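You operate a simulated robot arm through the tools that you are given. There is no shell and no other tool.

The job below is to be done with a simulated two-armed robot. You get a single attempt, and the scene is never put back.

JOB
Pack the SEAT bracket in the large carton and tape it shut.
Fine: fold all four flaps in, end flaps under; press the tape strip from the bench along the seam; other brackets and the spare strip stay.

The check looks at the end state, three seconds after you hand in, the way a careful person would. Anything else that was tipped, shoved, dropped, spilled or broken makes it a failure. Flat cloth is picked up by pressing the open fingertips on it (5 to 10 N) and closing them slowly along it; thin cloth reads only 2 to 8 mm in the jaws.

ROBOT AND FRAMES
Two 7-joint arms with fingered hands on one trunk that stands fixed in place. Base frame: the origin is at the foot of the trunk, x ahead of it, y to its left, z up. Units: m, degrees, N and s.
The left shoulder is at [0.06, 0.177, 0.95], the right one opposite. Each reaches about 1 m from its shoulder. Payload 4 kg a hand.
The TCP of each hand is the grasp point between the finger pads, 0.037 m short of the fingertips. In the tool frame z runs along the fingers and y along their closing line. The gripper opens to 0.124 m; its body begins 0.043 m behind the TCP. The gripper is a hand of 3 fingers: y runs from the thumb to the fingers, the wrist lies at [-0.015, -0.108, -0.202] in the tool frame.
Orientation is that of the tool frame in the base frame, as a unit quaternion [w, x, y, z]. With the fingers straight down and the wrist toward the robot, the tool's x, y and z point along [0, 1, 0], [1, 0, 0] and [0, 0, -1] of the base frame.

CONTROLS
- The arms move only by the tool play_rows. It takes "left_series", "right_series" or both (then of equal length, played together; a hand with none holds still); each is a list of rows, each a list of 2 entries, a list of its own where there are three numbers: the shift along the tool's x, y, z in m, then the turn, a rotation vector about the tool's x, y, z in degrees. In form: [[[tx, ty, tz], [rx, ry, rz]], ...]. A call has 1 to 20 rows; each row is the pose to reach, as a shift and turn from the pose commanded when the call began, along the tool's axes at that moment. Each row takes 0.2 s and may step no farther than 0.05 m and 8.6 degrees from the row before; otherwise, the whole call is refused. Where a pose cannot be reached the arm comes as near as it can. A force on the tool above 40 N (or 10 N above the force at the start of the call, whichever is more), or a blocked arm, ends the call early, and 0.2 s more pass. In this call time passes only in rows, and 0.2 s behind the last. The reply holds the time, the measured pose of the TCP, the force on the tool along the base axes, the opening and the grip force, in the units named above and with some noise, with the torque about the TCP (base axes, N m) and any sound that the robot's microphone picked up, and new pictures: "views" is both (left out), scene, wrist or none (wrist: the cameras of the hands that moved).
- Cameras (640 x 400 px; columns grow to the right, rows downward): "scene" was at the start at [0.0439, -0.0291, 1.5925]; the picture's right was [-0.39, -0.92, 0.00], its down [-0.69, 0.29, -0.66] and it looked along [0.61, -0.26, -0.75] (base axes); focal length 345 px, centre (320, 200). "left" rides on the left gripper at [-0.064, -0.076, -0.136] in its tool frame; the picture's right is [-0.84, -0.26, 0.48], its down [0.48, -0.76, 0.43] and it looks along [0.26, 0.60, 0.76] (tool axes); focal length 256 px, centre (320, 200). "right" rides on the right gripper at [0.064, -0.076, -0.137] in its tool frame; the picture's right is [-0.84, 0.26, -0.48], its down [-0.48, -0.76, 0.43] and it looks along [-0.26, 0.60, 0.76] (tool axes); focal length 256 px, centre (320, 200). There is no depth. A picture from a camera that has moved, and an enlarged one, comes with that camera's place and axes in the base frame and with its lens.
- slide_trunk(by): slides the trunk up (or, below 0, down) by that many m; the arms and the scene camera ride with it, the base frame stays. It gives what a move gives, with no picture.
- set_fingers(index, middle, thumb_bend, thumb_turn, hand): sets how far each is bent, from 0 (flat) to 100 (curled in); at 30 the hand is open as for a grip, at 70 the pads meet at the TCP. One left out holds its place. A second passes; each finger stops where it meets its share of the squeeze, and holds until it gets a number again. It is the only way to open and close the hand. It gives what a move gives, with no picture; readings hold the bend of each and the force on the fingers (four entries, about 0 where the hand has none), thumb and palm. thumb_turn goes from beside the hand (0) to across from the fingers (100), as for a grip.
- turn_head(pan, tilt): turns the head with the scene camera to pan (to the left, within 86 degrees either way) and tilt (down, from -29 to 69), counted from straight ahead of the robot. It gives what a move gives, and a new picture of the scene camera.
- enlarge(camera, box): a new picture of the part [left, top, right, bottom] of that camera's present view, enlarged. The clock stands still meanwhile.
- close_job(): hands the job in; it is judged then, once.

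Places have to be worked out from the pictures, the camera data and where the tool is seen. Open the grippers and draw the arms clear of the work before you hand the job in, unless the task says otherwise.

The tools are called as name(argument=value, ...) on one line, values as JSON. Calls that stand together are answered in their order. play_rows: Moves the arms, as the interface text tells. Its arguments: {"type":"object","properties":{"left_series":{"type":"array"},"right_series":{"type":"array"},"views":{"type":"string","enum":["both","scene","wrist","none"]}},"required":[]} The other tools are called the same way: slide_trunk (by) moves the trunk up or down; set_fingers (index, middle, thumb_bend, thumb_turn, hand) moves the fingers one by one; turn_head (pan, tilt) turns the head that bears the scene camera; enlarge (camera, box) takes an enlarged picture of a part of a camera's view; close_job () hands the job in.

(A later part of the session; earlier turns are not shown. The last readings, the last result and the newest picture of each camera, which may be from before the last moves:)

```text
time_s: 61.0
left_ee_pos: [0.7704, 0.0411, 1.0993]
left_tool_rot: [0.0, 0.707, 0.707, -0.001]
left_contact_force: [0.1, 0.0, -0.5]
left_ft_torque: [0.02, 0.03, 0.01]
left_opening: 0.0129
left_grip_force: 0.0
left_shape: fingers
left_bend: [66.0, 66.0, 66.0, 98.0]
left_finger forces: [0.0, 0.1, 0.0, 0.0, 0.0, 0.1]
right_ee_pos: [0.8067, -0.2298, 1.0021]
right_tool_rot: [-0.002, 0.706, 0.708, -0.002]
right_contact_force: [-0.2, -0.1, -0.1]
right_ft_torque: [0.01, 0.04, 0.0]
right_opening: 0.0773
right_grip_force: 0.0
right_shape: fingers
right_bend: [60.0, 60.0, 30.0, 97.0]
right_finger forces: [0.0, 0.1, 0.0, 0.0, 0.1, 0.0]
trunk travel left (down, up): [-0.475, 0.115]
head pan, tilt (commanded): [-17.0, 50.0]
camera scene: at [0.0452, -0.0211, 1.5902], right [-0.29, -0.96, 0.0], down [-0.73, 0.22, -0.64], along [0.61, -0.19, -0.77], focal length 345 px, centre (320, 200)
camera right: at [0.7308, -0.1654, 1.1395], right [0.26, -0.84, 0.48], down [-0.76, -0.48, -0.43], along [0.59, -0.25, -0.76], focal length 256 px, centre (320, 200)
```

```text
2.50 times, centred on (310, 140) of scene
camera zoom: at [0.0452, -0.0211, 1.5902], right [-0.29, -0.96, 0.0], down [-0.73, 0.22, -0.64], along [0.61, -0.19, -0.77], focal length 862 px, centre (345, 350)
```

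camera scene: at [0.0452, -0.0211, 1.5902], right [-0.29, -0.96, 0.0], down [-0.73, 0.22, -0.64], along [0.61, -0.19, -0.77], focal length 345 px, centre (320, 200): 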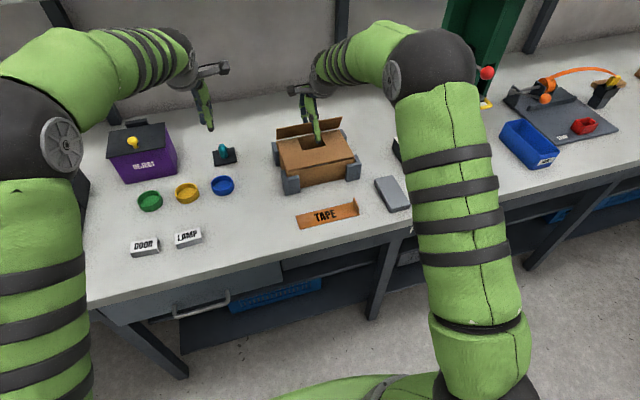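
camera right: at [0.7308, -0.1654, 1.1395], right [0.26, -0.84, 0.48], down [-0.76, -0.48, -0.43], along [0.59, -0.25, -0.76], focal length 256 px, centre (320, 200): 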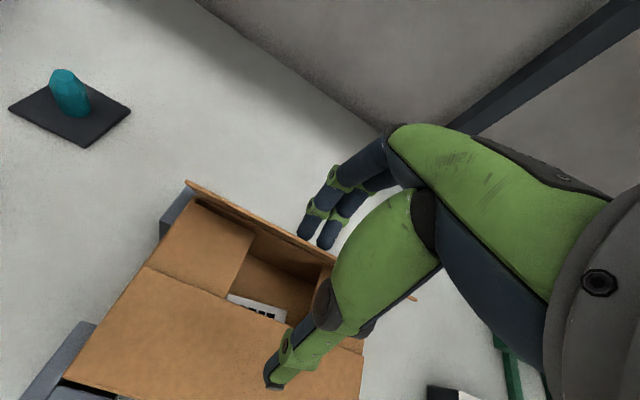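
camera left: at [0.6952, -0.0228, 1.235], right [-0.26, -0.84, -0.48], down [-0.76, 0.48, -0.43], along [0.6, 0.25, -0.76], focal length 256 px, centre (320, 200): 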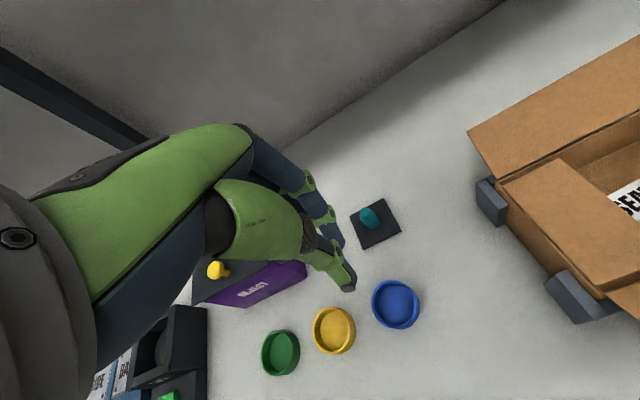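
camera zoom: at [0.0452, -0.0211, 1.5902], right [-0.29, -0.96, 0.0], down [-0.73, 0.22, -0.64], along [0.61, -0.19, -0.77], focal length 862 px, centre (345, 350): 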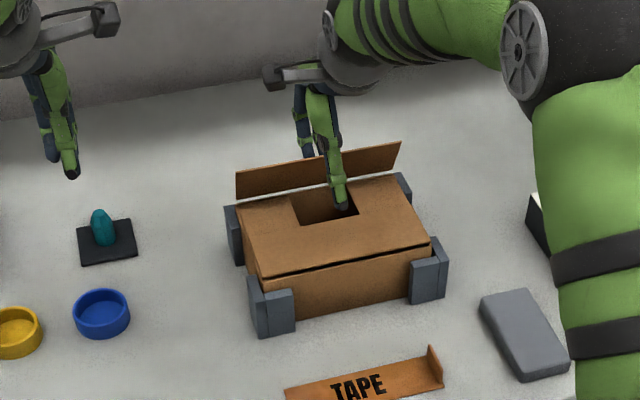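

The back flap is about 25° past vertical now. I bring it over and down onto the end flaps.

play_rows(right_series=[[[0, -0.006, 0.003], [0, 0, 0]], [[0, -0.011, 0.0053], [0, 0, 0]], [[0, -0.0155, 0.008], [0, 0, 0]], [[0, -0.0197, 0.0108], [0, 0, 0]], [[0, -0.0237, 0.0143], [0, 0, 0]], [[0, -0.0274, 0.0178], [0, 0, 0]], [[0, -0.0308, 0.022], [0, 0, 0]], [[0, -0.0338, 0.0261], [0, 0, 0]]], views="both")

enlarge(camera="left", box=[440, 0, 640, 250])

enlarge(camera="scene", box=[220, 60, 400, 220])

```text
time_s: 62.8
left_ee_pos: [0.7706, 0.0413, 1.0985]
left_tool_rot: [-0.001, 0.708, 0.707, 0.001]
left_contact_force: [-0.2, 0.6, -0.2]
left_ft_torque: [-0.03, 0.01, 0.01]
left_opening: 0.0128
left_grip_force: 0.0
left_shape: fingers
left_bend: [66.0, 66.0, 66.0, 98.0]
left_finger forces: [0.0, 0.0, 0.0, 0.1, 0.0, 0.0]
right_ee_pos: [0.7719, -0.2297, 0.9767]
right_tool_rot: [0.0, 0.707, 0.707, -0.002]
right_contact_force: [0.3, 1.1, -0.2]
right_ft_torque: [0.0, 0.01, 0.01]
right_opening: 0.0772
right_grip_force: 0.1
right_shape: fingers
right_bend: [60.0, 60.0, 30.0, 97.0]
right_finger forces: [0.0, 0.0, 0.0, 0.0, 0.0, 0.0]
trunk travel left (down, up): [-0.475, 0.115]
head pan, tilt (commanded): [-17.0, 50.0]
camera scene: at [0.0453, -0.0211, 1.5902], right [-0.29, -0.96, 0.0], down [-0.73, 0.22, -0.64], along [0.61, -0.19, -0.77], focal length 345 px, centre (320, 200)
camera right: at [0.6969, -0.1658, 1.1131], right [0.26, -0.84, 0.48], down [-0.76, -0.48, -0.43], along [0.59, -0.25, -0.76], focal length 256 px, centre (320, 200)
```

scene: 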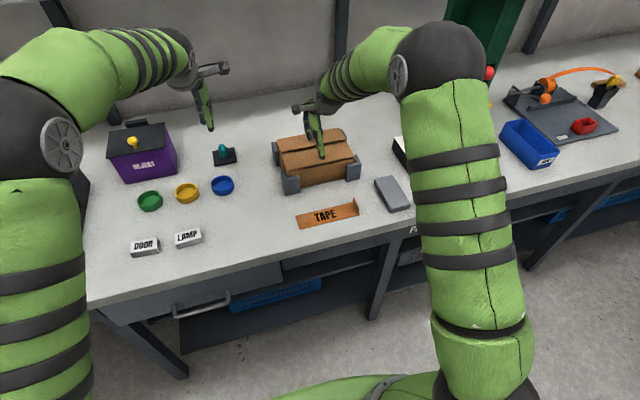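
right: 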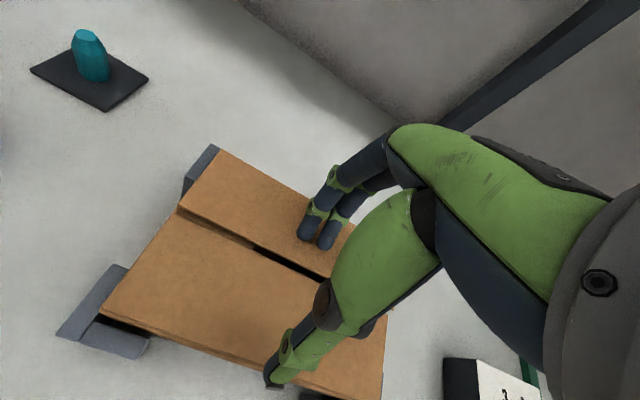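

```text
1.60 times, centred on (540, 125) of left
camera zoom: at [0.6951, -0.0228, 1.2351], right [-0.26, -0.84, -0.48], down [-0.76, 0.48, -0.43], along [0.6, 0.25, -0.76], focal length 410 px, centre (-32, 320)
```

zoom: 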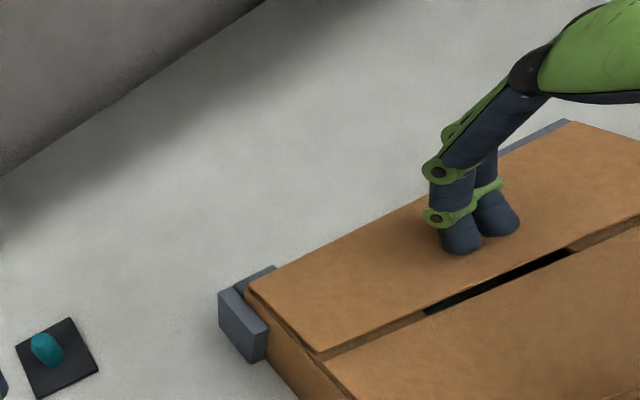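

```text
2.50 times, centred on (310, 140) of scene
camera zoom: at [0.0453, -0.0211, 1.5902], right [-0.29, -0.96, 0.0], down [-0.73, 0.22, -0.64], along [0.61, -0.19, -0.77], focal length 862 px, centre (345, 350)
```

zoom: 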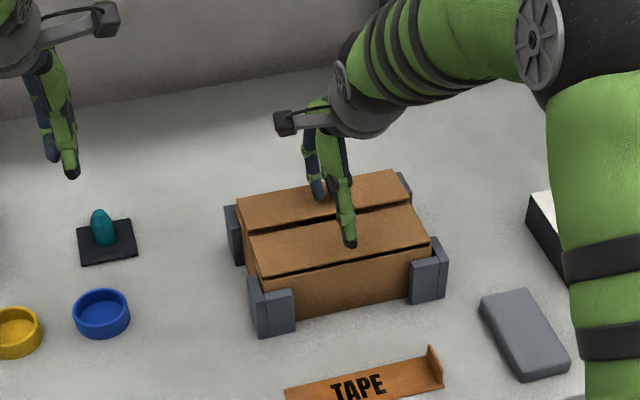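

Both long flaps are over and nearly meet at the seam. I bring the thumb in so that thumb and fingers straddle the seam, then press both flaps down lightly.

set_fingers(hand="right", thumb_bend=60)

play_rows(right_series=[[[0, 0, 0.005], [0, 0, 0]], [[0, 0, 0.01], [0, 0, 0]], [[0, 0, 0.014], [0, 0, 0]], [[0, 0, 0.017], [0, 0, 0]], [[0, 0, 0.019], [0, 0, 0]], [[0, 0, 0.021], [0, 0, 0]]], views="both")

enlarge(camera="left", box=[440, 0, 640, 250])

enlarge(camera="scene", box=[220, 60, 400, 220])

```text
time_s: 63.8
left_ee_pos: [0.7707, 0.04, 1.099]
left_tool_rot: [0.0, 0.708, 0.706, 0.0]
left_contact_force: [-0.1, 0.4, -0.2]
left_ft_torque: [-0.01, 0.01, -0.01]
left_opening: 0.0131
left_grip_force: 0.0
left_shape: fingers
left_bend: [66.0, 66.0, 66.0, 98.0]
left_finger forces: [0.0, 0.1, 0.1, 0.0, 0.0, 0.1]
right_ee_pos: [0.7729, -0.2301, 0.9746]
right_tool_rot: [-0.001, 0.707, 0.707, -0.001]
right_contact_force: [-0.4, -0.1, -0.6]
right_ft_torque: [-0.03, 0.0, -0.01]
right_opening: 0.0312
right_grip_force: 0.0
right_shape: fingers
right_bend: [60.0, 60.0, 60.0, 97.0]
right_finger forces: [0.0, 0.0, 0.1, 0.1, 0.1, 0.0]
trunk travel left (down, up): [-0.475, 0.115]
head pan, tilt (commanded): [-17.0, 50.0]
```

```text
time_s: 65.4
left_ee_pos: [0.7683, 0.0409, 1.0974]
left_tool_rot: [0.001, 0.707, 0.707, 0.0]
left_contact_force: [0.9, -0.4, -1.0]
left_ft_torque: [0.04, 0.0, 0.0]
left_opening: 0.0128
left_grip_force: 0.1
left_shape: fingers
left_bend: [66.0, 66.0, 66.0, 98.0]
left_finger forces: [0.0, 0.0, 0.0, 0.1, 0.0, 0.0]
right_ee_pos: [0.7759, -0.2285, 0.9628]
right_tool_rot: [0.004, 0.706, 0.708, 0.004]
right_contact_force: [-2.3, -0.2, 15.5]
right_ft_torque: [0.07, 0.08, -0.02]
right_opening: 0.031
right_grip_force: 8.2
right_shape: fingers
right_bend: [61.0, 61.0, 60.0, 98.0]
right_finger forces: [6.5, 1.9, 0.0, 0.1, 6.6, 0.0]
trunk travel left (down, up): [-0.475, 0.115]
head pan, tilt (commanded): [-17.0, 50.0]
stopped in row 6 (right hand): the force on the tool passed its limit at 41 N (the readings are from after the stop); the commanded pose is now the measured one
camera scene: at [0.0443, -0.0209, 1.5899], right [-0.29, -0.96, 0.0], down [-0.73, 0.22, -0.64], along [0.62, -0.19, -0.77], focal length 345 px, centre (320, 200)
camera right: at [0.6984, -0.1649, 1.0989], right [0.25, -0.84, 0.48], down [-0.75, -0.48, -0.45], along [0.61, -0.25, -0.75], focal length 256 px, centre (320, 200)
```

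scene: 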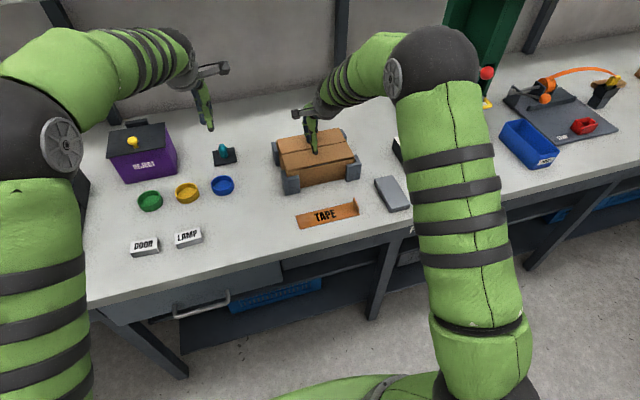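
right: 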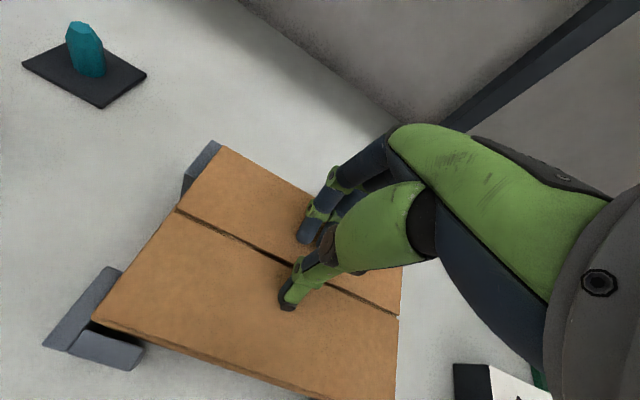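

```text
1.60 times, centred on (540, 125) of left
camera zoom: at [0.6942, -0.0226, 1.2351], right [-0.26, -0.84, -0.48], down [-0.76, 0.48, -0.43], along [0.6, 0.25, -0.76], focal length 410 px, centre (-32, 320)
```

zoom: 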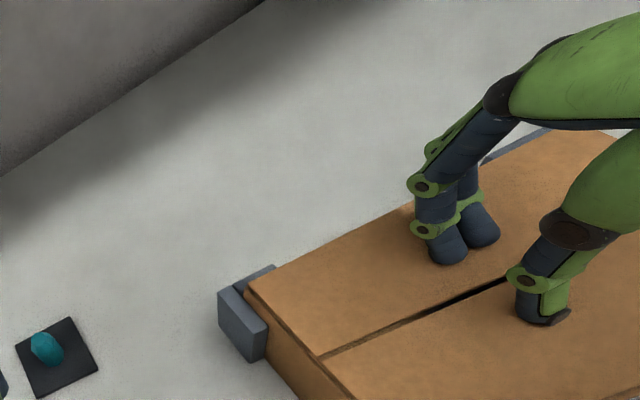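

```text
2.50 times, centred on (310, 140) of scene
camera zoom: at [0.0443, -0.0209, 1.5899], right [-0.29, -0.96, 0.0], down [-0.73, 0.22, -0.64], along [0.62, -0.19, -0.77], focal length 862 px, centre (345, 350)
```

zoom: 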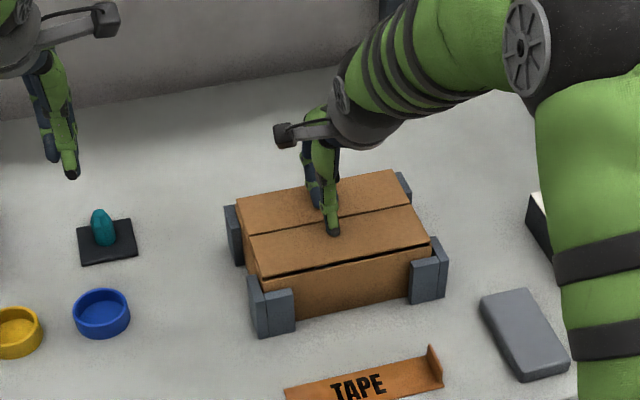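

Both long flaps are now level with a thin straight seam. I lift the right hand off slowly and check that they stay.

play_rows(right_series=[[[0, 0, -0.005], [0, 0, 0]], [[0, 0, -0.015], [0, 0, 0]], [[0, 0, -0.035], [0, 0, 0]], [[0, 0, -0.065], [0, 0, 0]], [[-0.02, -0.02, -0.1], [0, 0, 0]], [[-0.06, -0.05, -0.12], [0, 0, 0]], [[-0.1, -0.08, -0.13], [0, 0, 0]], [[-0.13, -0.11, -0.13], [0, 0, 0]], [[-0.15, -0.14, -0.13], [0, 0, 0]], [[-0.16, -0.17, -0.13], [0, 0, 0]]], views="both")

enlarge(camera="left", box=[400, 0, 640, 400])

enlarge(camera="scene", box=[220, 60, 400, 240])

enlarge(camera="right", box=[100, 60, 420, 360])

```text
refused: row 6 steps farther than a row can; nothing moved
```

```text
1.00 times, centred on (520, 200) of left (not enlarged: the box is as wide or as high as the picture)
camera zoom: at [0.6942, -0.0226, 1.2351], right [-0.26, -0.84, -0.48], down [-0.76, 0.48, -0.43], along [0.6, 0.25, -0.76], focal length 256 px, centre (120, 200)
```

zoom: 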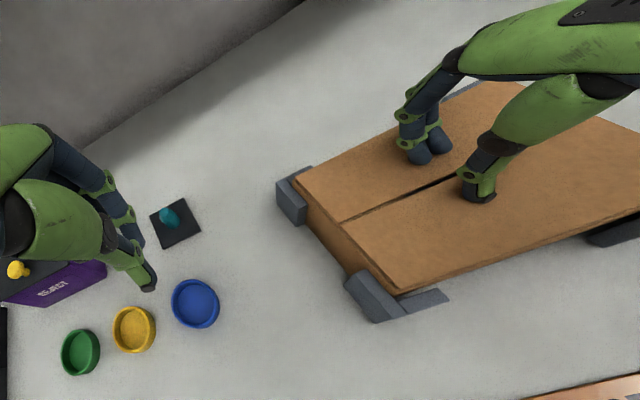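

```text
2.22 times, centred on (310, 150) of scene
camera zoom: at [0.0443, -0.0209, 1.5899], right [-0.29, -0.96, 0.0], down [-0.73, 0.22, -0.64], along [0.62, -0.19, -0.77], focal length 766 px, centre (342, 311)
```

zoom: 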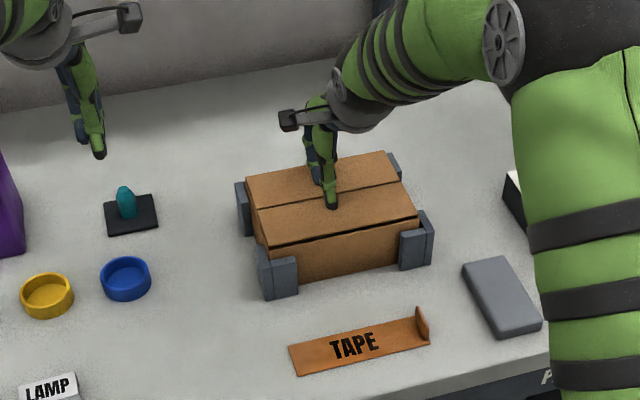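

```text
1.33 times, centred on (260, 210) of right
camera zoom: at [0.6984, -0.1649, 1.0989], right [0.25, -0.84, 0.48], down [-0.75, -0.48, -0.45], along [0.61, -0.25, -0.75], focal length 341 px, centre (400, 187)
```

zoom: 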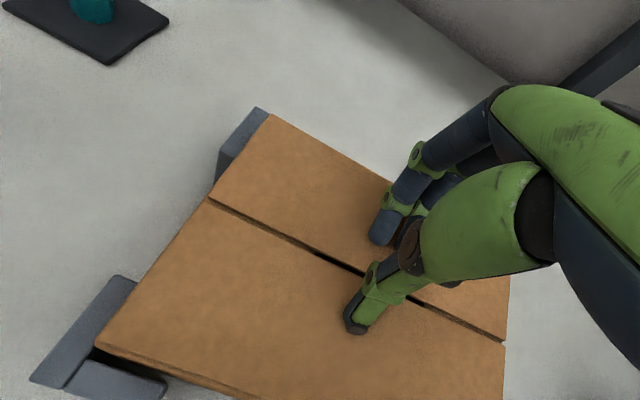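

The lift was refused only for one oversized step. I repeat it with smaller steps, backing the hand away to the right-front.

play_rows(right_series=[[[0, 0, -0.005], [0, 0, 0]], [[0, 0, -0.015], [0, 0, 0]], [[0, 0, -0.035], [0, 0, 0]], [[0, 0, -0.065], [0, 0, 0]], [[-0.01, -0.01, -0.1], [0, 0, 0]], [[-0.03, -0.035, -0.12], [0, 0, 0]], [[-0.05, -0.07, -0.13], [0, 0, 0]], [[-0.06, -0.105, -0.13], [0, 0, 0]], [[-0.06, -0.14, -0.13], [0, 0, 0]], [[-0.06, -0.175, -0.13], [0, 0, 0]], [[-0.06, -0.195, -0.13], [0, 0, 0]]], views="both")

enlarge(camera="left", box=[400, 0, 640, 400])

enlarge(camera="scene", box=[220, 60, 400, 240])

enlarge(camera="right", box=[100, 60, 420, 360])

```text
time_s: 67.8
left_ee_pos: [0.77, 0.0411, 1.0987]
left_tool_rot: [-0.001, 0.707, 0.707, 0.0]
left_contact_force: [-0.2, 0.1, -0.7]
left_ft_torque: [0.01, 0.03, -0.01]
left_opening: 0.0126
left_grip_force: 0.0
left_shape: fingers
left_bend: [66.0, 66.0, 66.0, 98.0]
left_finger forces: [0.0, 0.0, 0.0, 0.0, 0.0, 0.1]
right_ee_pos: [0.5786, -0.2904, 1.0886]
right_tool_rot: [0.001, 0.707, 0.707, 0.003]
right_contact_force: [0.4, -0.7, 0.4]
right_ft_torque: [0.01, -0.01, 0.0]
right_opening: 0.0312
right_grip_force: 0.1
right_shape: fingers
right_bend: [60.0, 60.0, 60.0, 98.0]
right_finger forces: [0.1, 0.0, 0.0, 0.1, 0.0, 0.1]
trunk travel left (down, up): [-0.475, 0.115]
head pan, tilt (commanded): [-17.0, 50.0]
camera scene: at [0.0449, -0.0213, 1.5902], right [-0.29, -0.96, 0.0], down [-0.73, 0.22, -0.64], along [0.61, -0.19, -0.77], focal length 345 px, centre (320, 200)
camera right: at [0.502, -0.2253, 1.2257], right [0.25, -0.84, 0.48], down [-0.76, -0.48, -0.44], along [0.6, -0.25, -0.76], focal length 256 px, centre (320, 200)
```

scene: 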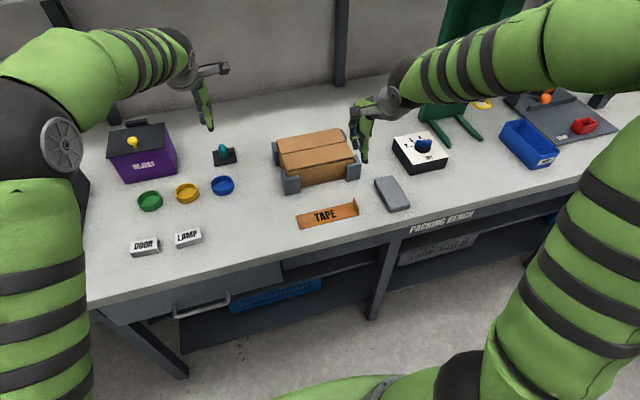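
right: 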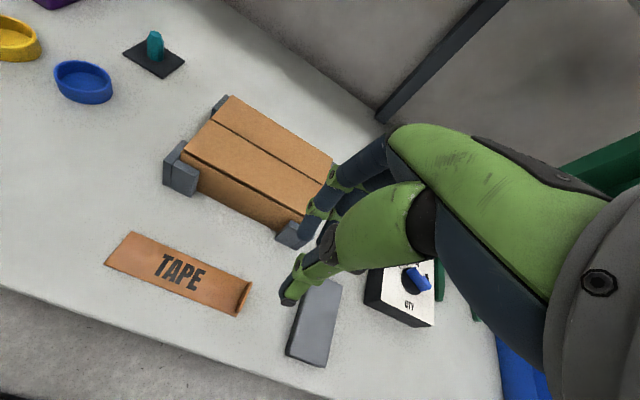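

```text
1.00 times, centred on (520, 200) of left (not enlarged: the box is as wide or as high as the picture)
camera zoom: at [0.6947, -0.0228, 1.2353], right [-0.26, -0.84, -0.48], down [-0.76, 0.48, -0.43], along [0.6, 0.25, -0.76], focal length 256 px, centre (120, 200)
```

zoom: 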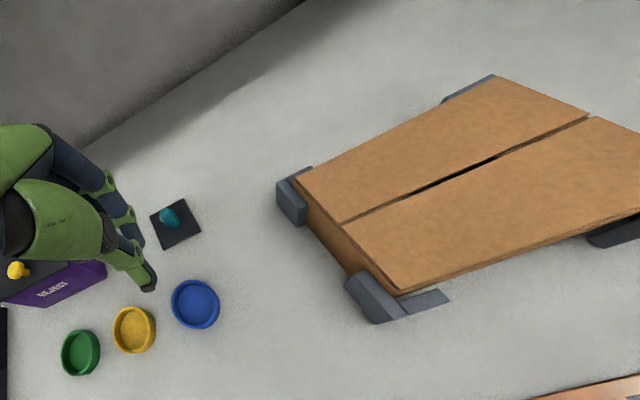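

```text
2.22 times, centred on (310, 150) of scene
camera zoom: at [0.0449, -0.0213, 1.5902], right [-0.29, -0.96, 0.0], down [-0.73, 0.22, -0.64], along [0.61, -0.19, -0.77], focal length 766 px, centre (342, 311)
```

zoom: 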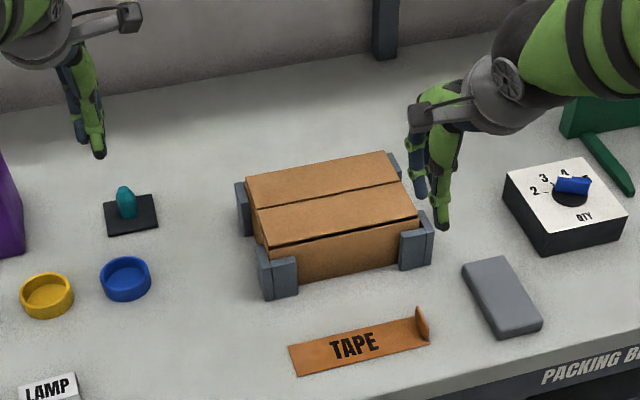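

```text
1.33 times, centred on (260, 210) of right
camera zoom: at [0.502, -0.2253, 1.2257], right [0.25, -0.84, 0.48], down [-0.76, -0.48, -0.44], along [0.6, -0.25, -0.76], focal length 341 px, centre (400, 187)
```

zoom: 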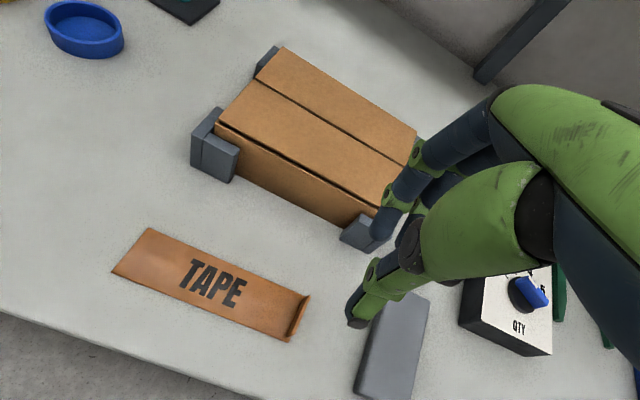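

The lid stays closed with a thin seam at x≈0.774. The strip's tab faces along y, so I turn the right hand 90° about vertical above it, with fingers on the strip side and thumb outside, starting with the first half.

play_rows(right_series=[[[0, 0, 0], [0, 0, -8]], [[0, 0, 0], [0, 0, -16]], [[0, 0, 0], [0, 0, -24]], [[0, 0, 0], [0, 0, -32]], [[0, 0, 0], [0, 0, -40]], [[0, 0, 0], [0, 0, -48]]], views="scene")

```text
time_s: 69.2
left_ee_pos: [0.7704, 0.0402, 1.0986]
left_tool_rot: [-0.001, 0.707, 0.707, 0.0]
left_contact_force: [0.2, 0.3, -0.2]
left_ft_torque: [-0.04, 0.01, 0.01]
left_opening: 0.0129
left_grip_force: 0.1
left_shape: fingers
left_bend: [66.0, 66.0, 66.0, 98.0]
left_finger forces: [0.0, 0.1, 0.0, 0.0, 0.0, 0.0]
right_ee_pos: [0.5795, -0.2899, 1.0882]
right_tool_rot: [0.003, 0.357, 0.934, 0.002]
right_contact_force: [-0.3, 0.6, -0.1]
right_ft_torque: [0.0, 0.02, -0.03]
right_opening: 0.0313
right_grip_force: 0.1
right_shape: fingers
right_bend: [60.0, 60.0, 60.0, 98.0]
right_finger forces: [0.0, 0.0, 0.1, 0.0, 0.0, 0.0]
trunk travel left (down, up): [-0.475, 0.115]
head pan, tilt (commanded): [-17.0, 50.0]
camera scene: at [0.0456, -0.0213, 1.5902], right [-0.29, -0.96, 0.0], down [-0.73, 0.22, -0.64], along [0.61, -0.19, -0.77], focal length 345 px, centre (320, 200)
```

scene: 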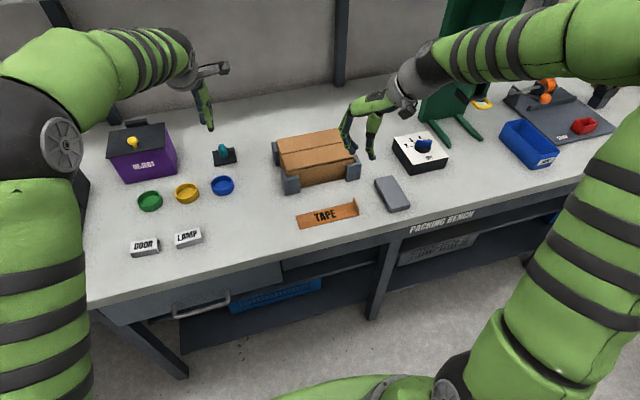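

The arm accepts the turn easily. I complete the remaining 42°, then look again.

play_rows(right_series=[[[0, 0, 0], [0, 0, -8]], [[0, 0, 0], [0, 0, -16]], [[0, 0, 0], [0, 0, -24]], [[0, 0, 0], [0, 0, -32]], [[0, 0, 0], [0, 0, -40]], [[0, 0, 0], [0, 0, -42]]], views="both")

enlarge(camera="scene", box=[280, 100, 440, 240])

```text
time_s: 70.6
left_ee_pos: [0.7715, 0.0404, 1.099]
left_tool_rot: [-0.001, 0.707, 0.707, -0.001]
left_contact_force: [0.0, -0.2, -0.2]
left_ft_torque: [0.02, 0.01, -0.01]
left_opening: 0.0129
left_grip_force: 0.2
left_shape: fingers
left_bend: [66.0, 66.0, 66.0, 98.0]
left_finger forces: [0.0, 0.0, 0.1, 0.0, 0.0, 0.0]
right_ee_pos: [0.5805, -0.2903, 1.0877]
right_tool_rot: [0.003, -0.002, 1.0, 0.001]
right_contact_force: [0.2, -0.3, -0.9]
right_ft_torque: [-0.01, 0.0, 0.01]
right_opening: 0.0314
right_grip_force: 0.1
right_shape: fingers
right_bend: [60.0, 60.0, 60.0, 98.0]
right_finger forces: [0.0, 0.1, 0.1, 0.1, 0.1, 0.1]
trunk travel left (down, up): [-0.475, 0.115]
head pan, tilt (commanded): [-17.0, 50.0]
camera scene: at [0.0453, -0.0212, 1.5902], right [-0.29, -0.96, 0.0], down [-0.73, 0.22, -0.64], along [0.61, -0.19, -0.77], focal length 345 px, centre (320, 200)
camera right: at [0.5151, -0.3657, 1.2249], right [0.83, 0.26, 0.49], down [0.49, -0.76, -0.43], along [0.26, 0.6, -0.76], focal length 256 px, centre (320, 200)
```

scene: 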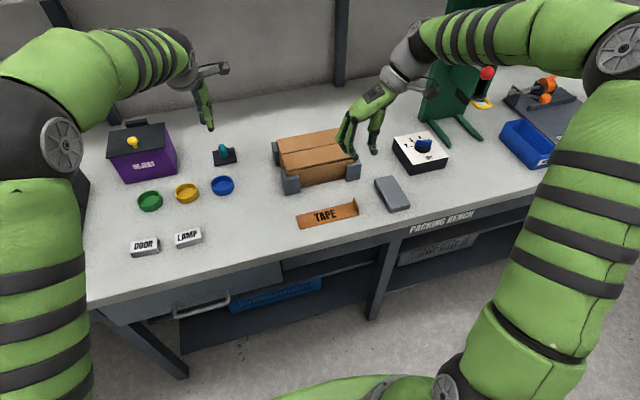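
right: 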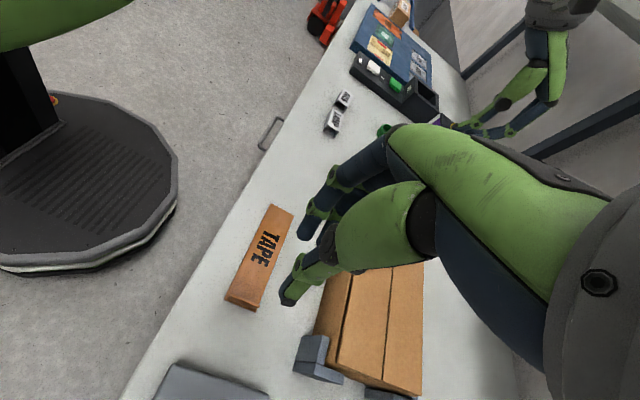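

```text
2.86 times, centred on (360, 170) of scene
camera zoom: at [0.0453, -0.0212, 1.5902], right [-0.29, -0.96, 0.0], down [-0.73, 0.22, -0.64], along [0.61, -0.19, -0.77], focal length 985 px, centre (206, 286)
```

zoom: 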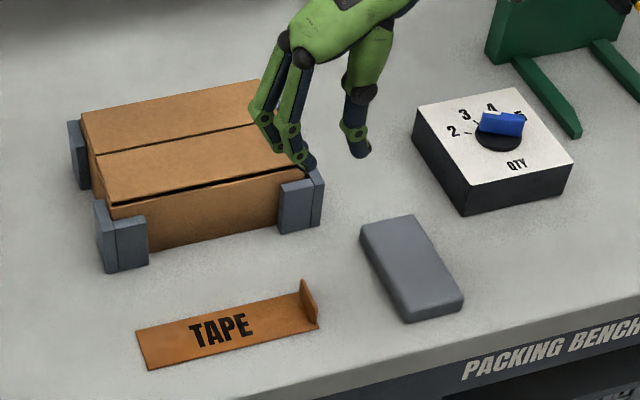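

The hand is now square to the tab. I enlarge the right wrist view to fix the tab's exact position from this angle.

enlarge(camera="right", box=[200, 190, 320, 320])

enlarge(camera="scene", box=[290, 190, 370, 240])

```text
3.08 times, centred on (260, 255) of right
camera zoom: at [0.5151, -0.3657, 1.2249], right [0.83, 0.26, 0.49], down [0.49, -0.76, -0.43], along [0.26, 0.6, -0.76], focal length 788 px, centre (505, 31)
```

zoom: 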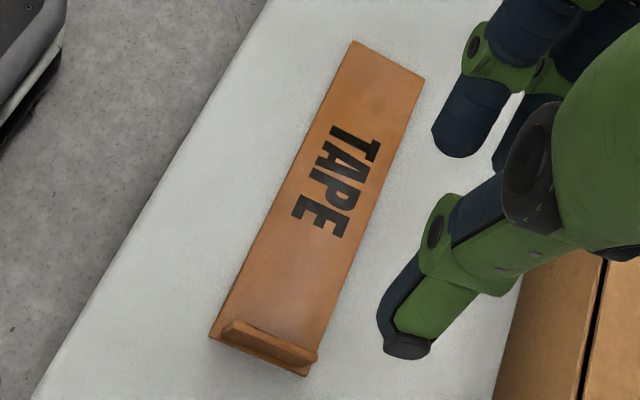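

```text
8.00 times, centred on (330, 215) of scene
camera zoom: at [0.0453, -0.0212, 1.5902], right [-0.29, -0.96, 0.0], down [-0.73, 0.22, -0.64], along [0.61, -0.19, -0.77], focal length 2758 px, centre (240, 80)
```

zoom: 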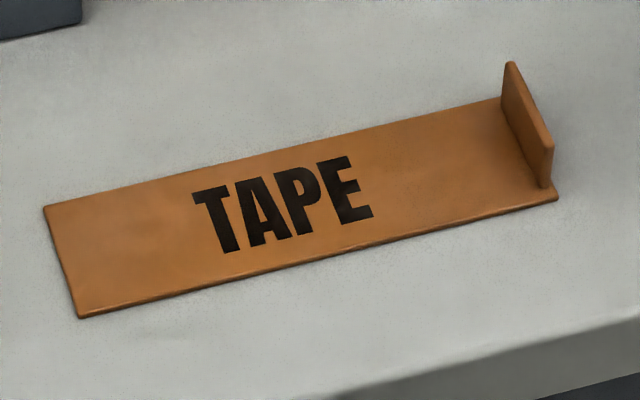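

The tab is centred at about (0.585, −0.290) with its top near z 0.869. I open the pinch to about 5 cm and lower the hand over it, stopping short of the strip to check.

set_fingers(hand="right", index=54, middle=54, thumb_bend=54)

play_rows(right_series=[[[-0.002, 0, 0.03], [0, 0, 0]], [[-0.0045, 0, 0.065], [0, 0, 0]], [[-0.0045, 0, 0.1], [0, 0, 0]], [[-0.0045, 0, 0.13], [0, 0, 0]], [[-0.0045, 0, 0.155], [0, 0, 0]], [[-0.0045, 0, 0.17], [0, 0, 0]]], views="both")

enlarge(camera="right", box=[200, 150, 400, 350])

enlarge(camera="scene", box=[290, 140, 410, 240])

```text
time_s: 71.6
left_ee_pos: [0.771, 0.041, 1.0993]
left_tool_rot: [0.0, 0.708, 0.706, 0.001]
left_contact_force: [-0.9, -0.3, 0.3]
left_ft_torque: [0.03, -0.01, 0.0]
left_opening: 0.0126
left_grip_force: 0.0
left_shape: fingers
left_bend: [66.0, 66.0, 66.0, 98.0]
left_finger forces: [0.0, 0.0, 0.0, 0.0, 0.0, 0.1]
right_ee_pos: [0.5796, -0.291, 1.0877]
right_tool_rot: [0.003, 0.0, 1.0, 0.001]
right_contact_force: [0.3, 0.1, 0.0]
right_ft_torque: [0.0, 0.0, 0.0]
right_opening: 0.0496
right_grip_force: 0.1
right_shape: fingers
right_bend: [54.0, 54.0, 54.0, 98.0]
right_finger forces: [0.1, 0.1, 0.0, 0.1, 0.0, 0.1]
trunk travel left (down, up): [-0.475, 0.115]
head pan, tilt (commanded): [-17.0, 50.0]
```

```text
time_s: 73.0
left_ee_pos: [0.7708, 0.04, 1.0985]
left_tool_rot: [0.0, 0.708, 0.706, 0.0]
left_contact_force: [0.2, -0.3, -0.6]
left_ft_torque: [-0.02, 0.01, -0.01]
left_opening: 0.0128
left_grip_force: 0.0
left_shape: fingers
left_bend: [66.0, 66.0, 66.0, 98.0]
left_finger forces: [0.1, 0.1, 0.0, 0.0, 0.1, 0.1]
right_ee_pos: [0.5846, -0.2895, 0.9173]
right_tool_rot: [0.003, 0.0, 1.0, 0.002]
right_contact_force: [0.9, 0.4, 1.1]
right_ft_torque: [0.02, 0.01, -0.01]
right_opening: 0.0495
right_grip_force: 0.0
right_shape: fingers
right_bend: [54.0, 54.0, 54.0, 98.0]
right_finger forces: [0.0, 0.0, 0.1, 0.0, 0.0, 0.1]
trunk travel left (down, up): [-0.475, 0.115]
head pan, tilt (commanded): [-17.0, 50.0]
camera scene: at [0.0455, -0.0213, 1.5902], right [-0.29, -0.96, 0.0], down [-0.73, 0.22, -0.64], along [0.61, -0.19, -0.77], focal length 345 px, centre (320, 200)
camera right: at [0.5199, -0.3652, 1.0544], right [0.83, 0.26, 0.49], down [0.49, -0.76, -0.43], along [0.26, 0.6, -0.76], focal length 256 px, centre (320, 200)
```

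scene: 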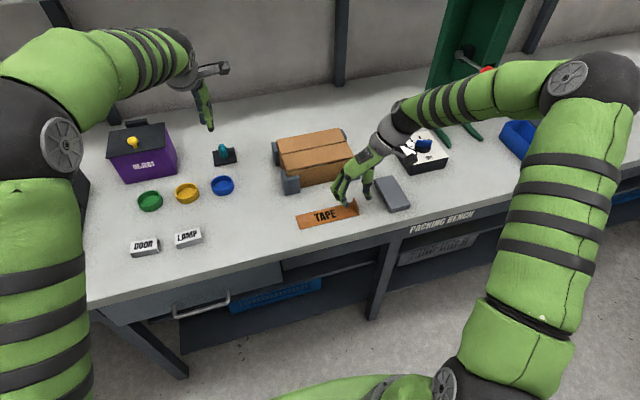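
right: 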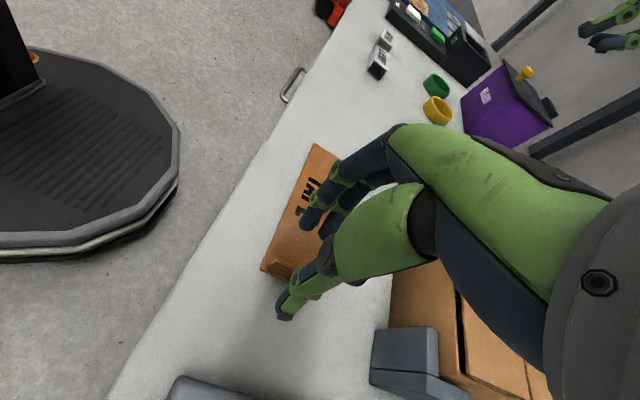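

```text
2.00 times, centred on (300, 250) of right
camera zoom: at [0.5199, -0.3652, 1.0544], right [0.83, 0.26, 0.49], down [0.49, -0.76, -0.43], along [0.26, 0.6, -0.76], focal length 512 px, centre (360, 100)
```

zoom: 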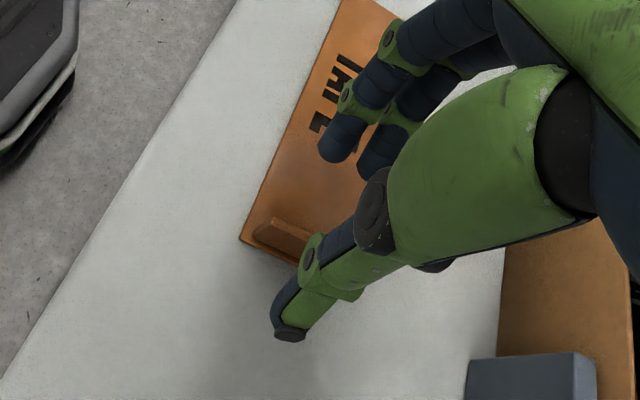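

```text
4.00 times, centred on (350, 190) of scene
camera zoom: at [0.0455, -0.0213, 1.5902], right [-0.29, -0.96, 0.0], down [-0.73, 0.22, -0.64], along [0.61, -0.19, -0.77], focal length 1379 px, centre (200, 240)
```

zoom: 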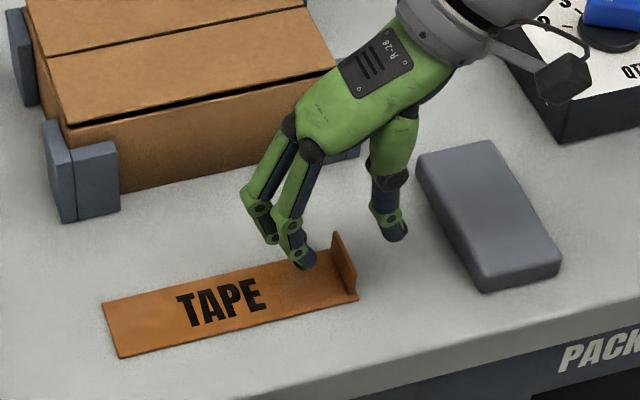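

Fingers are over the strip and the thumb is outside the tab, well centred. I lower the last 28 mm slowly.

play_rows(right_series=[[[0, 0, 0.012], [0, 0, 0]], [[0, 0, 0.02], [0, 0, 0]], [[0, 0, 0.025], [0, 0, 0]], [[0, 0, 0.028], [0, 0, 0]]], views="wrist")

enlarge(camera="right", box=[200, 150, 400, 350])

enlarge(camera="scene", box=[290, 140, 410, 240])

```text
time_s: 74.0
left_ee_pos: [0.7689, 0.0404, 1.0982]
left_tool_rot: [0.0, 0.708, 0.706, 0.0]
left_contact_force: [-0.1, 0.3, 0.7]
left_ft_torque: [-0.03, 0.0, 0.03]
left_opening: 0.0126
left_grip_force: 0.1
left_shape: fingers
left_bend: [66.0, 66.0, 66.0, 98.0]
left_finger forces: [0.0, 0.1, 0.0, 0.1, 0.1, 0.0]
right_ee_pos: [0.5851, -0.289, 0.8892]
right_tool_rot: [0.001, -0.001, 1.0, 0.002]
right_contact_force: [0.3, -0.3, 0.4]
right_ft_torque: [0.04, 0.0, 0.03]
right_opening: 0.0496
right_grip_force: 0.0
right_shape: fingers
right_bend: [54.0, 54.0, 54.0, 98.0]
right_finger forces: [0.1, 0.0, 0.1, 0.0, 0.0, 0.0]
trunk travel left (down, up): [-0.475, 0.115]
head pan, tilt (commanded): [-17.0, 50.0]
camera right: at [0.5209, -0.3649, 1.0268], right [0.83, 0.26, 0.49], down [0.49, -0.76, -0.43], along [0.26, 0.6, -0.76], focal length 256 px, centre (320, 200)
```

right: 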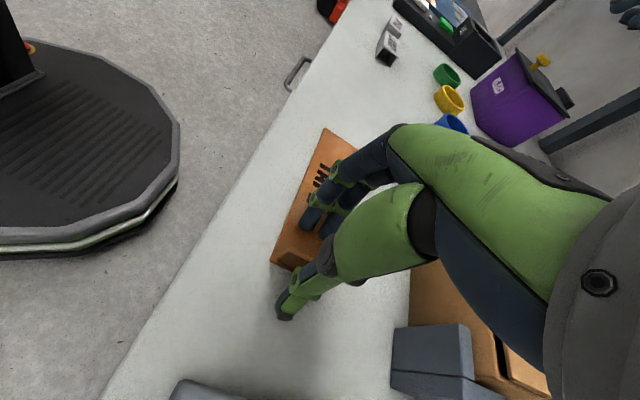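

```text
2.00 times, centred on (300, 250) of right
camera zoom: at [0.5209, -0.3649, 1.0268], right [0.83, 0.26, 0.49], down [0.49, -0.76, -0.43], along [0.26, 0.6, -0.76], focal length 512 px, centre (360, 100)
```

zoom: 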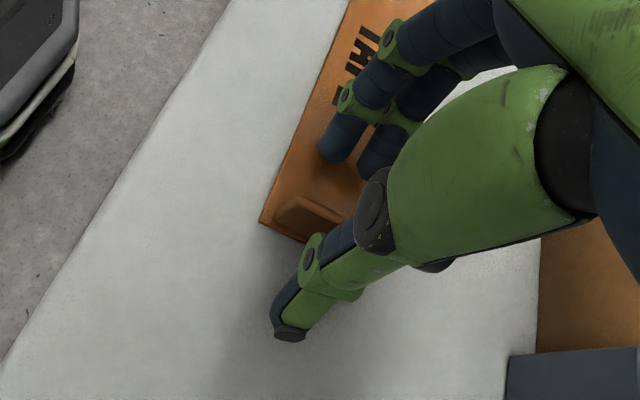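

```text
4.00 times, centred on (350, 190) of scene
camera zoom: at [0.0454, -0.0213, 1.5902], right [-0.29, -0.96, 0.0], down [-0.73, 0.22, -0.64], along [0.61, -0.19, -0.77], focal length 1379 px, centre (200, 240)
```

zoom: 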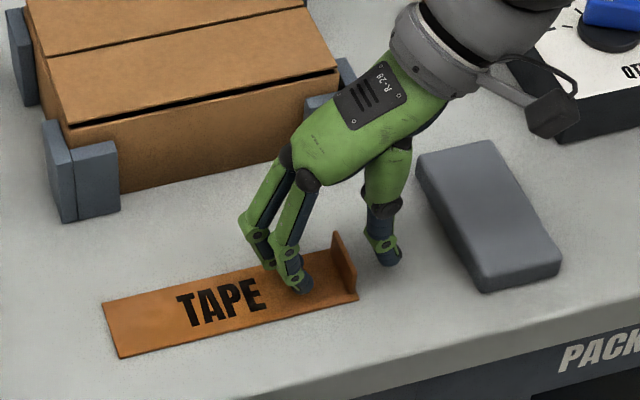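

Nothing is touching yet and the tab lies midway between thumb and fingers. I close the pinch on the tab.

set_fingers(hand="right", index=74, middle=74, thumb_bend=74)

enlarge(camera="right", box=[200, 150, 400, 350])

enlarge(camera="scene", box=[290, 140, 410, 240])

```text
time_s: 75.0
left_ee_pos: [0.7703, 0.0402, 1.0988]
left_tool_rot: [0.0, 0.708, 0.707, 0.0]
left_contact_force: [0.1, -0.4, -0.1]
left_ft_torque: [-0.03, 0.01, -0.01]
left_opening: 0.013
left_grip_force: 0.0
left_shape: fingers
left_bend: [66.0, 66.0, 66.0, 98.0]
left_finger forces: [0.1, 0.1, 0.0, 0.0, 0.0, 0.1]
right_ee_pos: [0.5852, -0.2902, 0.8895]
right_tool_rot: [0.003, 0.0, 1.0, 0.001]
right_contact_force: [0.0, 0.1, 0.2]
right_ft_torque: [0.05, -0.01, 0.04]
right_opening: 0.0035
right_grip_force: 13.3
right_shape: fingers
right_bend: [72.0, 73.0, 69.0, 96.0]
right_finger forces: [8.5, 3.5, 0.0, 0.0, 13.5, 0.0]
trunk travel left (down, up): [-0.475, 0.115]
head pan, tilt (commanded): [-17.0, 50.0]
```

```text
2.00 times, centred on (300, 250) of right
camera zoom: at [0.5208, -0.365, 1.0269], right [0.83, 0.26, 0.49], down [0.49, -0.76, -0.43], along [0.26, 0.6, -0.76], focal length 512 px, centre (360, 100)
```

zoom: 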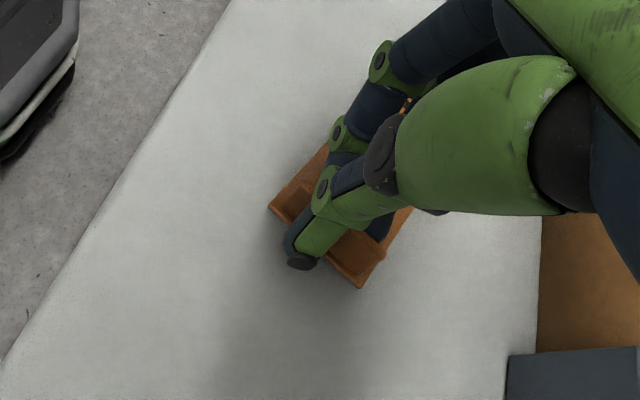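

```text
4.00 times, centred on (350, 190) of scene
camera zoom: at [0.0453, -0.0212, 1.5902], right [-0.29, -0.96, 0.0], down [-0.73, 0.22, -0.64], along [0.61, -0.19, -0.77], focal length 1379 px, centre (200, 240)
```

zoom: 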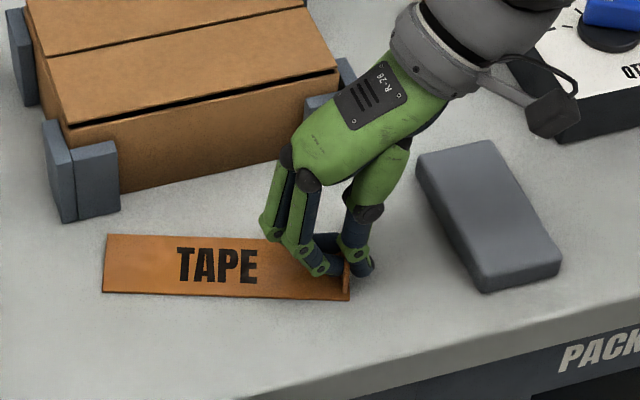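

The grip holds at 13 N, but the strip swung about 19° in the pinch because the two fingers closed unevenly. I release it and will regrip with both fingers set firm first and only the thumb closing.

set_fingers(hand="right", index=56, middle=56, thumb_bend=52)

enlarge(camera="right", box=[200, 130, 360, 300])

enlarge(camera="scene", box=[290, 140, 410, 240])

```text
time_s: 76.0
left_ee_pos: [0.7705, 0.0411, 1.0978]
left_tool_rot: [0.0, 0.708, 0.706, 0.0]
left_contact_force: [0.0, 0.3, -0.5]
left_ft_torque: [0.0, 0.0, -0.04]
left_opening: 0.0126
left_grip_force: 0.1
left_shape: fingers
left_bend: [66.0, 66.0, 66.0, 98.0]
left_finger forces: [0.1, 0.0, 0.0, 0.0, 0.0, 0.0]
right_ee_pos: [0.5849, -0.2889, 0.8904]
right_tool_rot: [0.002, -0.001, 1.0, 0.0]
right_contact_force: [0.8, -0.3, 0.5]
right_ft_torque: [0.05, -0.01, 0.02]
right_opening: 0.0495
right_grip_force: 0.1
right_shape: fingers
right_bend: [56.0, 56.0, 52.0, 97.0]
right_finger forces: [0.0, 0.0, 0.0, 0.1, 0.0, 0.0]
trunk travel left (down, up): [-0.475, 0.115]
head pan, tilt (commanded): [-17.0, 50.0]
```

```text
2.35 times, centred on (280, 215) of right
camera zoom: at [0.5208, -0.365, 1.0269], right [0.83, 0.26, 0.49], down [0.49, -0.76, -0.43], along [0.26, 0.6, -0.76], focal length 602 px, centre (414, 165)
```

zoom: 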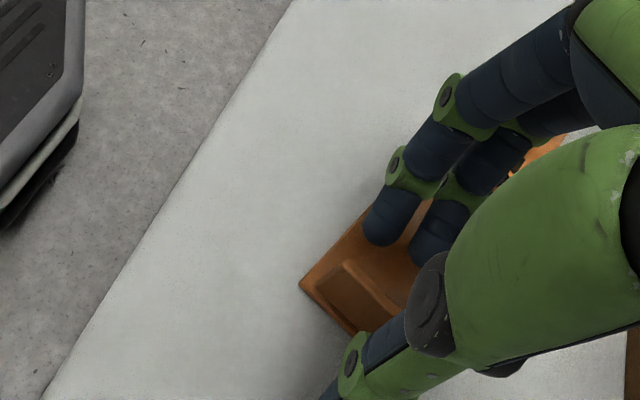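

```text
4.00 times, centred on (350, 190) of scene
camera zoom: at [0.0453, -0.0212, 1.5902], right [-0.29, -0.96, 0.0], down [-0.73, 0.22, -0.64], along [0.61, -0.19, -0.77], focal length 1379 px, centre (200, 240)
```

zoom: 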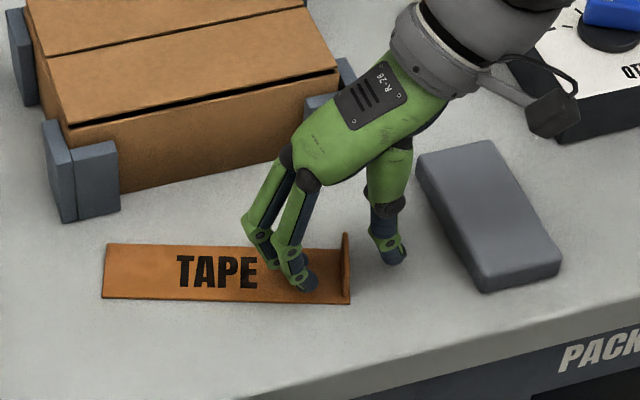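

The strip now lies about 19° clockwise, with its tab at (0.583, −0.285). I raise slightly, turn the hand 19° to match the strip, and lower again.

play_rows(right_series=[[[0, 0, -0.012], [0, 0, 0]], [[0, 0.002, -0.025], [0, 0, 6.3]], [[0, 0.005, -0.025], [0, 0, 12.6]], [[0, 0.008, -0.025], [0, 0, 18.8]], [[0, 0.008, -0.012], [0, 0, 18.8]], [[0, 0.008, -0.003], [0, 0, 18.8]], [[0, 0.008, 0.0], [0, 0, 18.8]]], views="wrist")

enlarge(camera="right", box=[200, 130, 360, 300])

enlarge(camera="scene", box=[290, 140, 410, 240])

```text
time_s: 77.6
left_ee_pos: [0.77, 0.04, 1.0987]
left_tool_rot: [0.0, 0.708, 0.707, 0.001]
left_contact_force: [0.9, 0.6, -0.2]
left_ft_torque: [0.02, -0.01, -0.02]
left_opening: 0.013
left_grip_force: 0.1
left_shape: fingers
left_bend: [66.0, 66.0, 66.0, 98.0]
left_finger forces: [0.0, 0.1, 0.0, 0.0, 0.0, 0.0]
right_ee_pos: [0.5854, -0.2826, 0.8912]
right_tool_rot: [0.003, 0.162, 0.987, 0.001]
right_contact_force: [0.7, -0.3, -0.3]
right_ft_torque: [-0.01, -0.02, 0.03]
right_opening: 0.0493
right_grip_force: 0.1
right_shape: fingers
right_bend: [56.0, 56.0, 52.0, 97.0]
right_finger forces: [0.0, 0.1, 0.0, 0.0, 0.1, 0.1]
trunk travel left (down, up): [-0.475, 0.115]
head pan, tilt (commanded): [-17.0, 50.0]
camera right: at [0.4996, -0.3328, 1.0267], right [0.87, -0.03, 0.49], down [0.22, -0.87, -0.43], along [0.44, 0.48, -0.76], focal length 256 px, centre (320, 200)
```

right: 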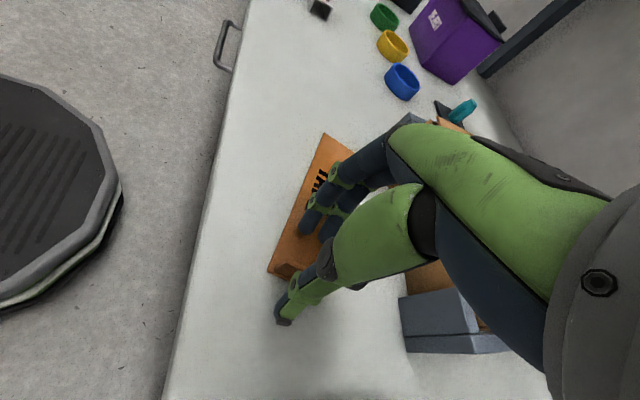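

```text
2.35 times, centred on (280, 215) of right
camera zoom: at [0.4996, -0.3328, 1.0267], right [0.87, -0.03, 0.49], down [0.22, -0.87, -0.43], along [0.44, 0.48, -0.76], focal length 602 px, centre (414, 165)
```

zoom: 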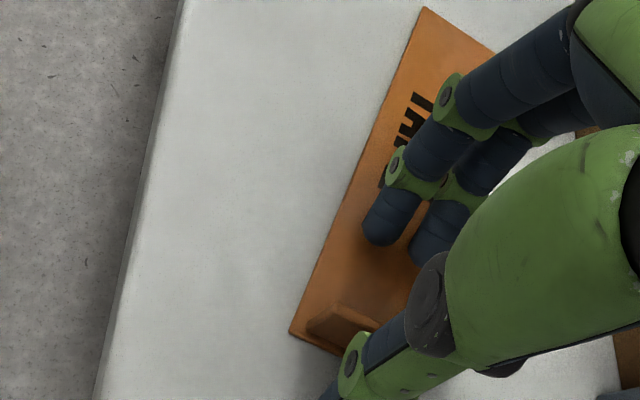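

```text
4.00 times, centred on (350, 190) of scene
camera zoom: at [0.0453, -0.0212, 1.5902], right [-0.29, -0.96, 0.0], down [-0.73, 0.22, -0.64], along [0.61, -0.19, -0.77], focal length 1379 px, centre (200, 240)
```

zoom: 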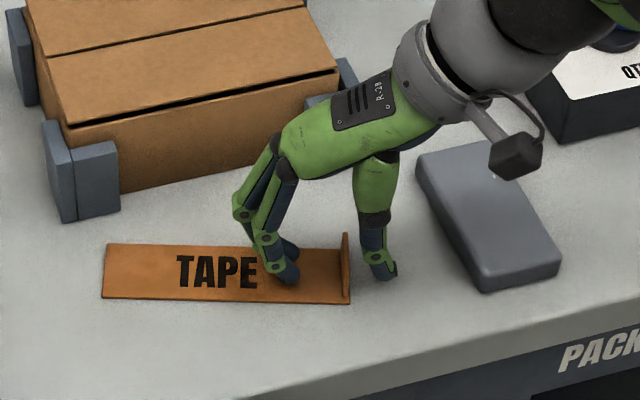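

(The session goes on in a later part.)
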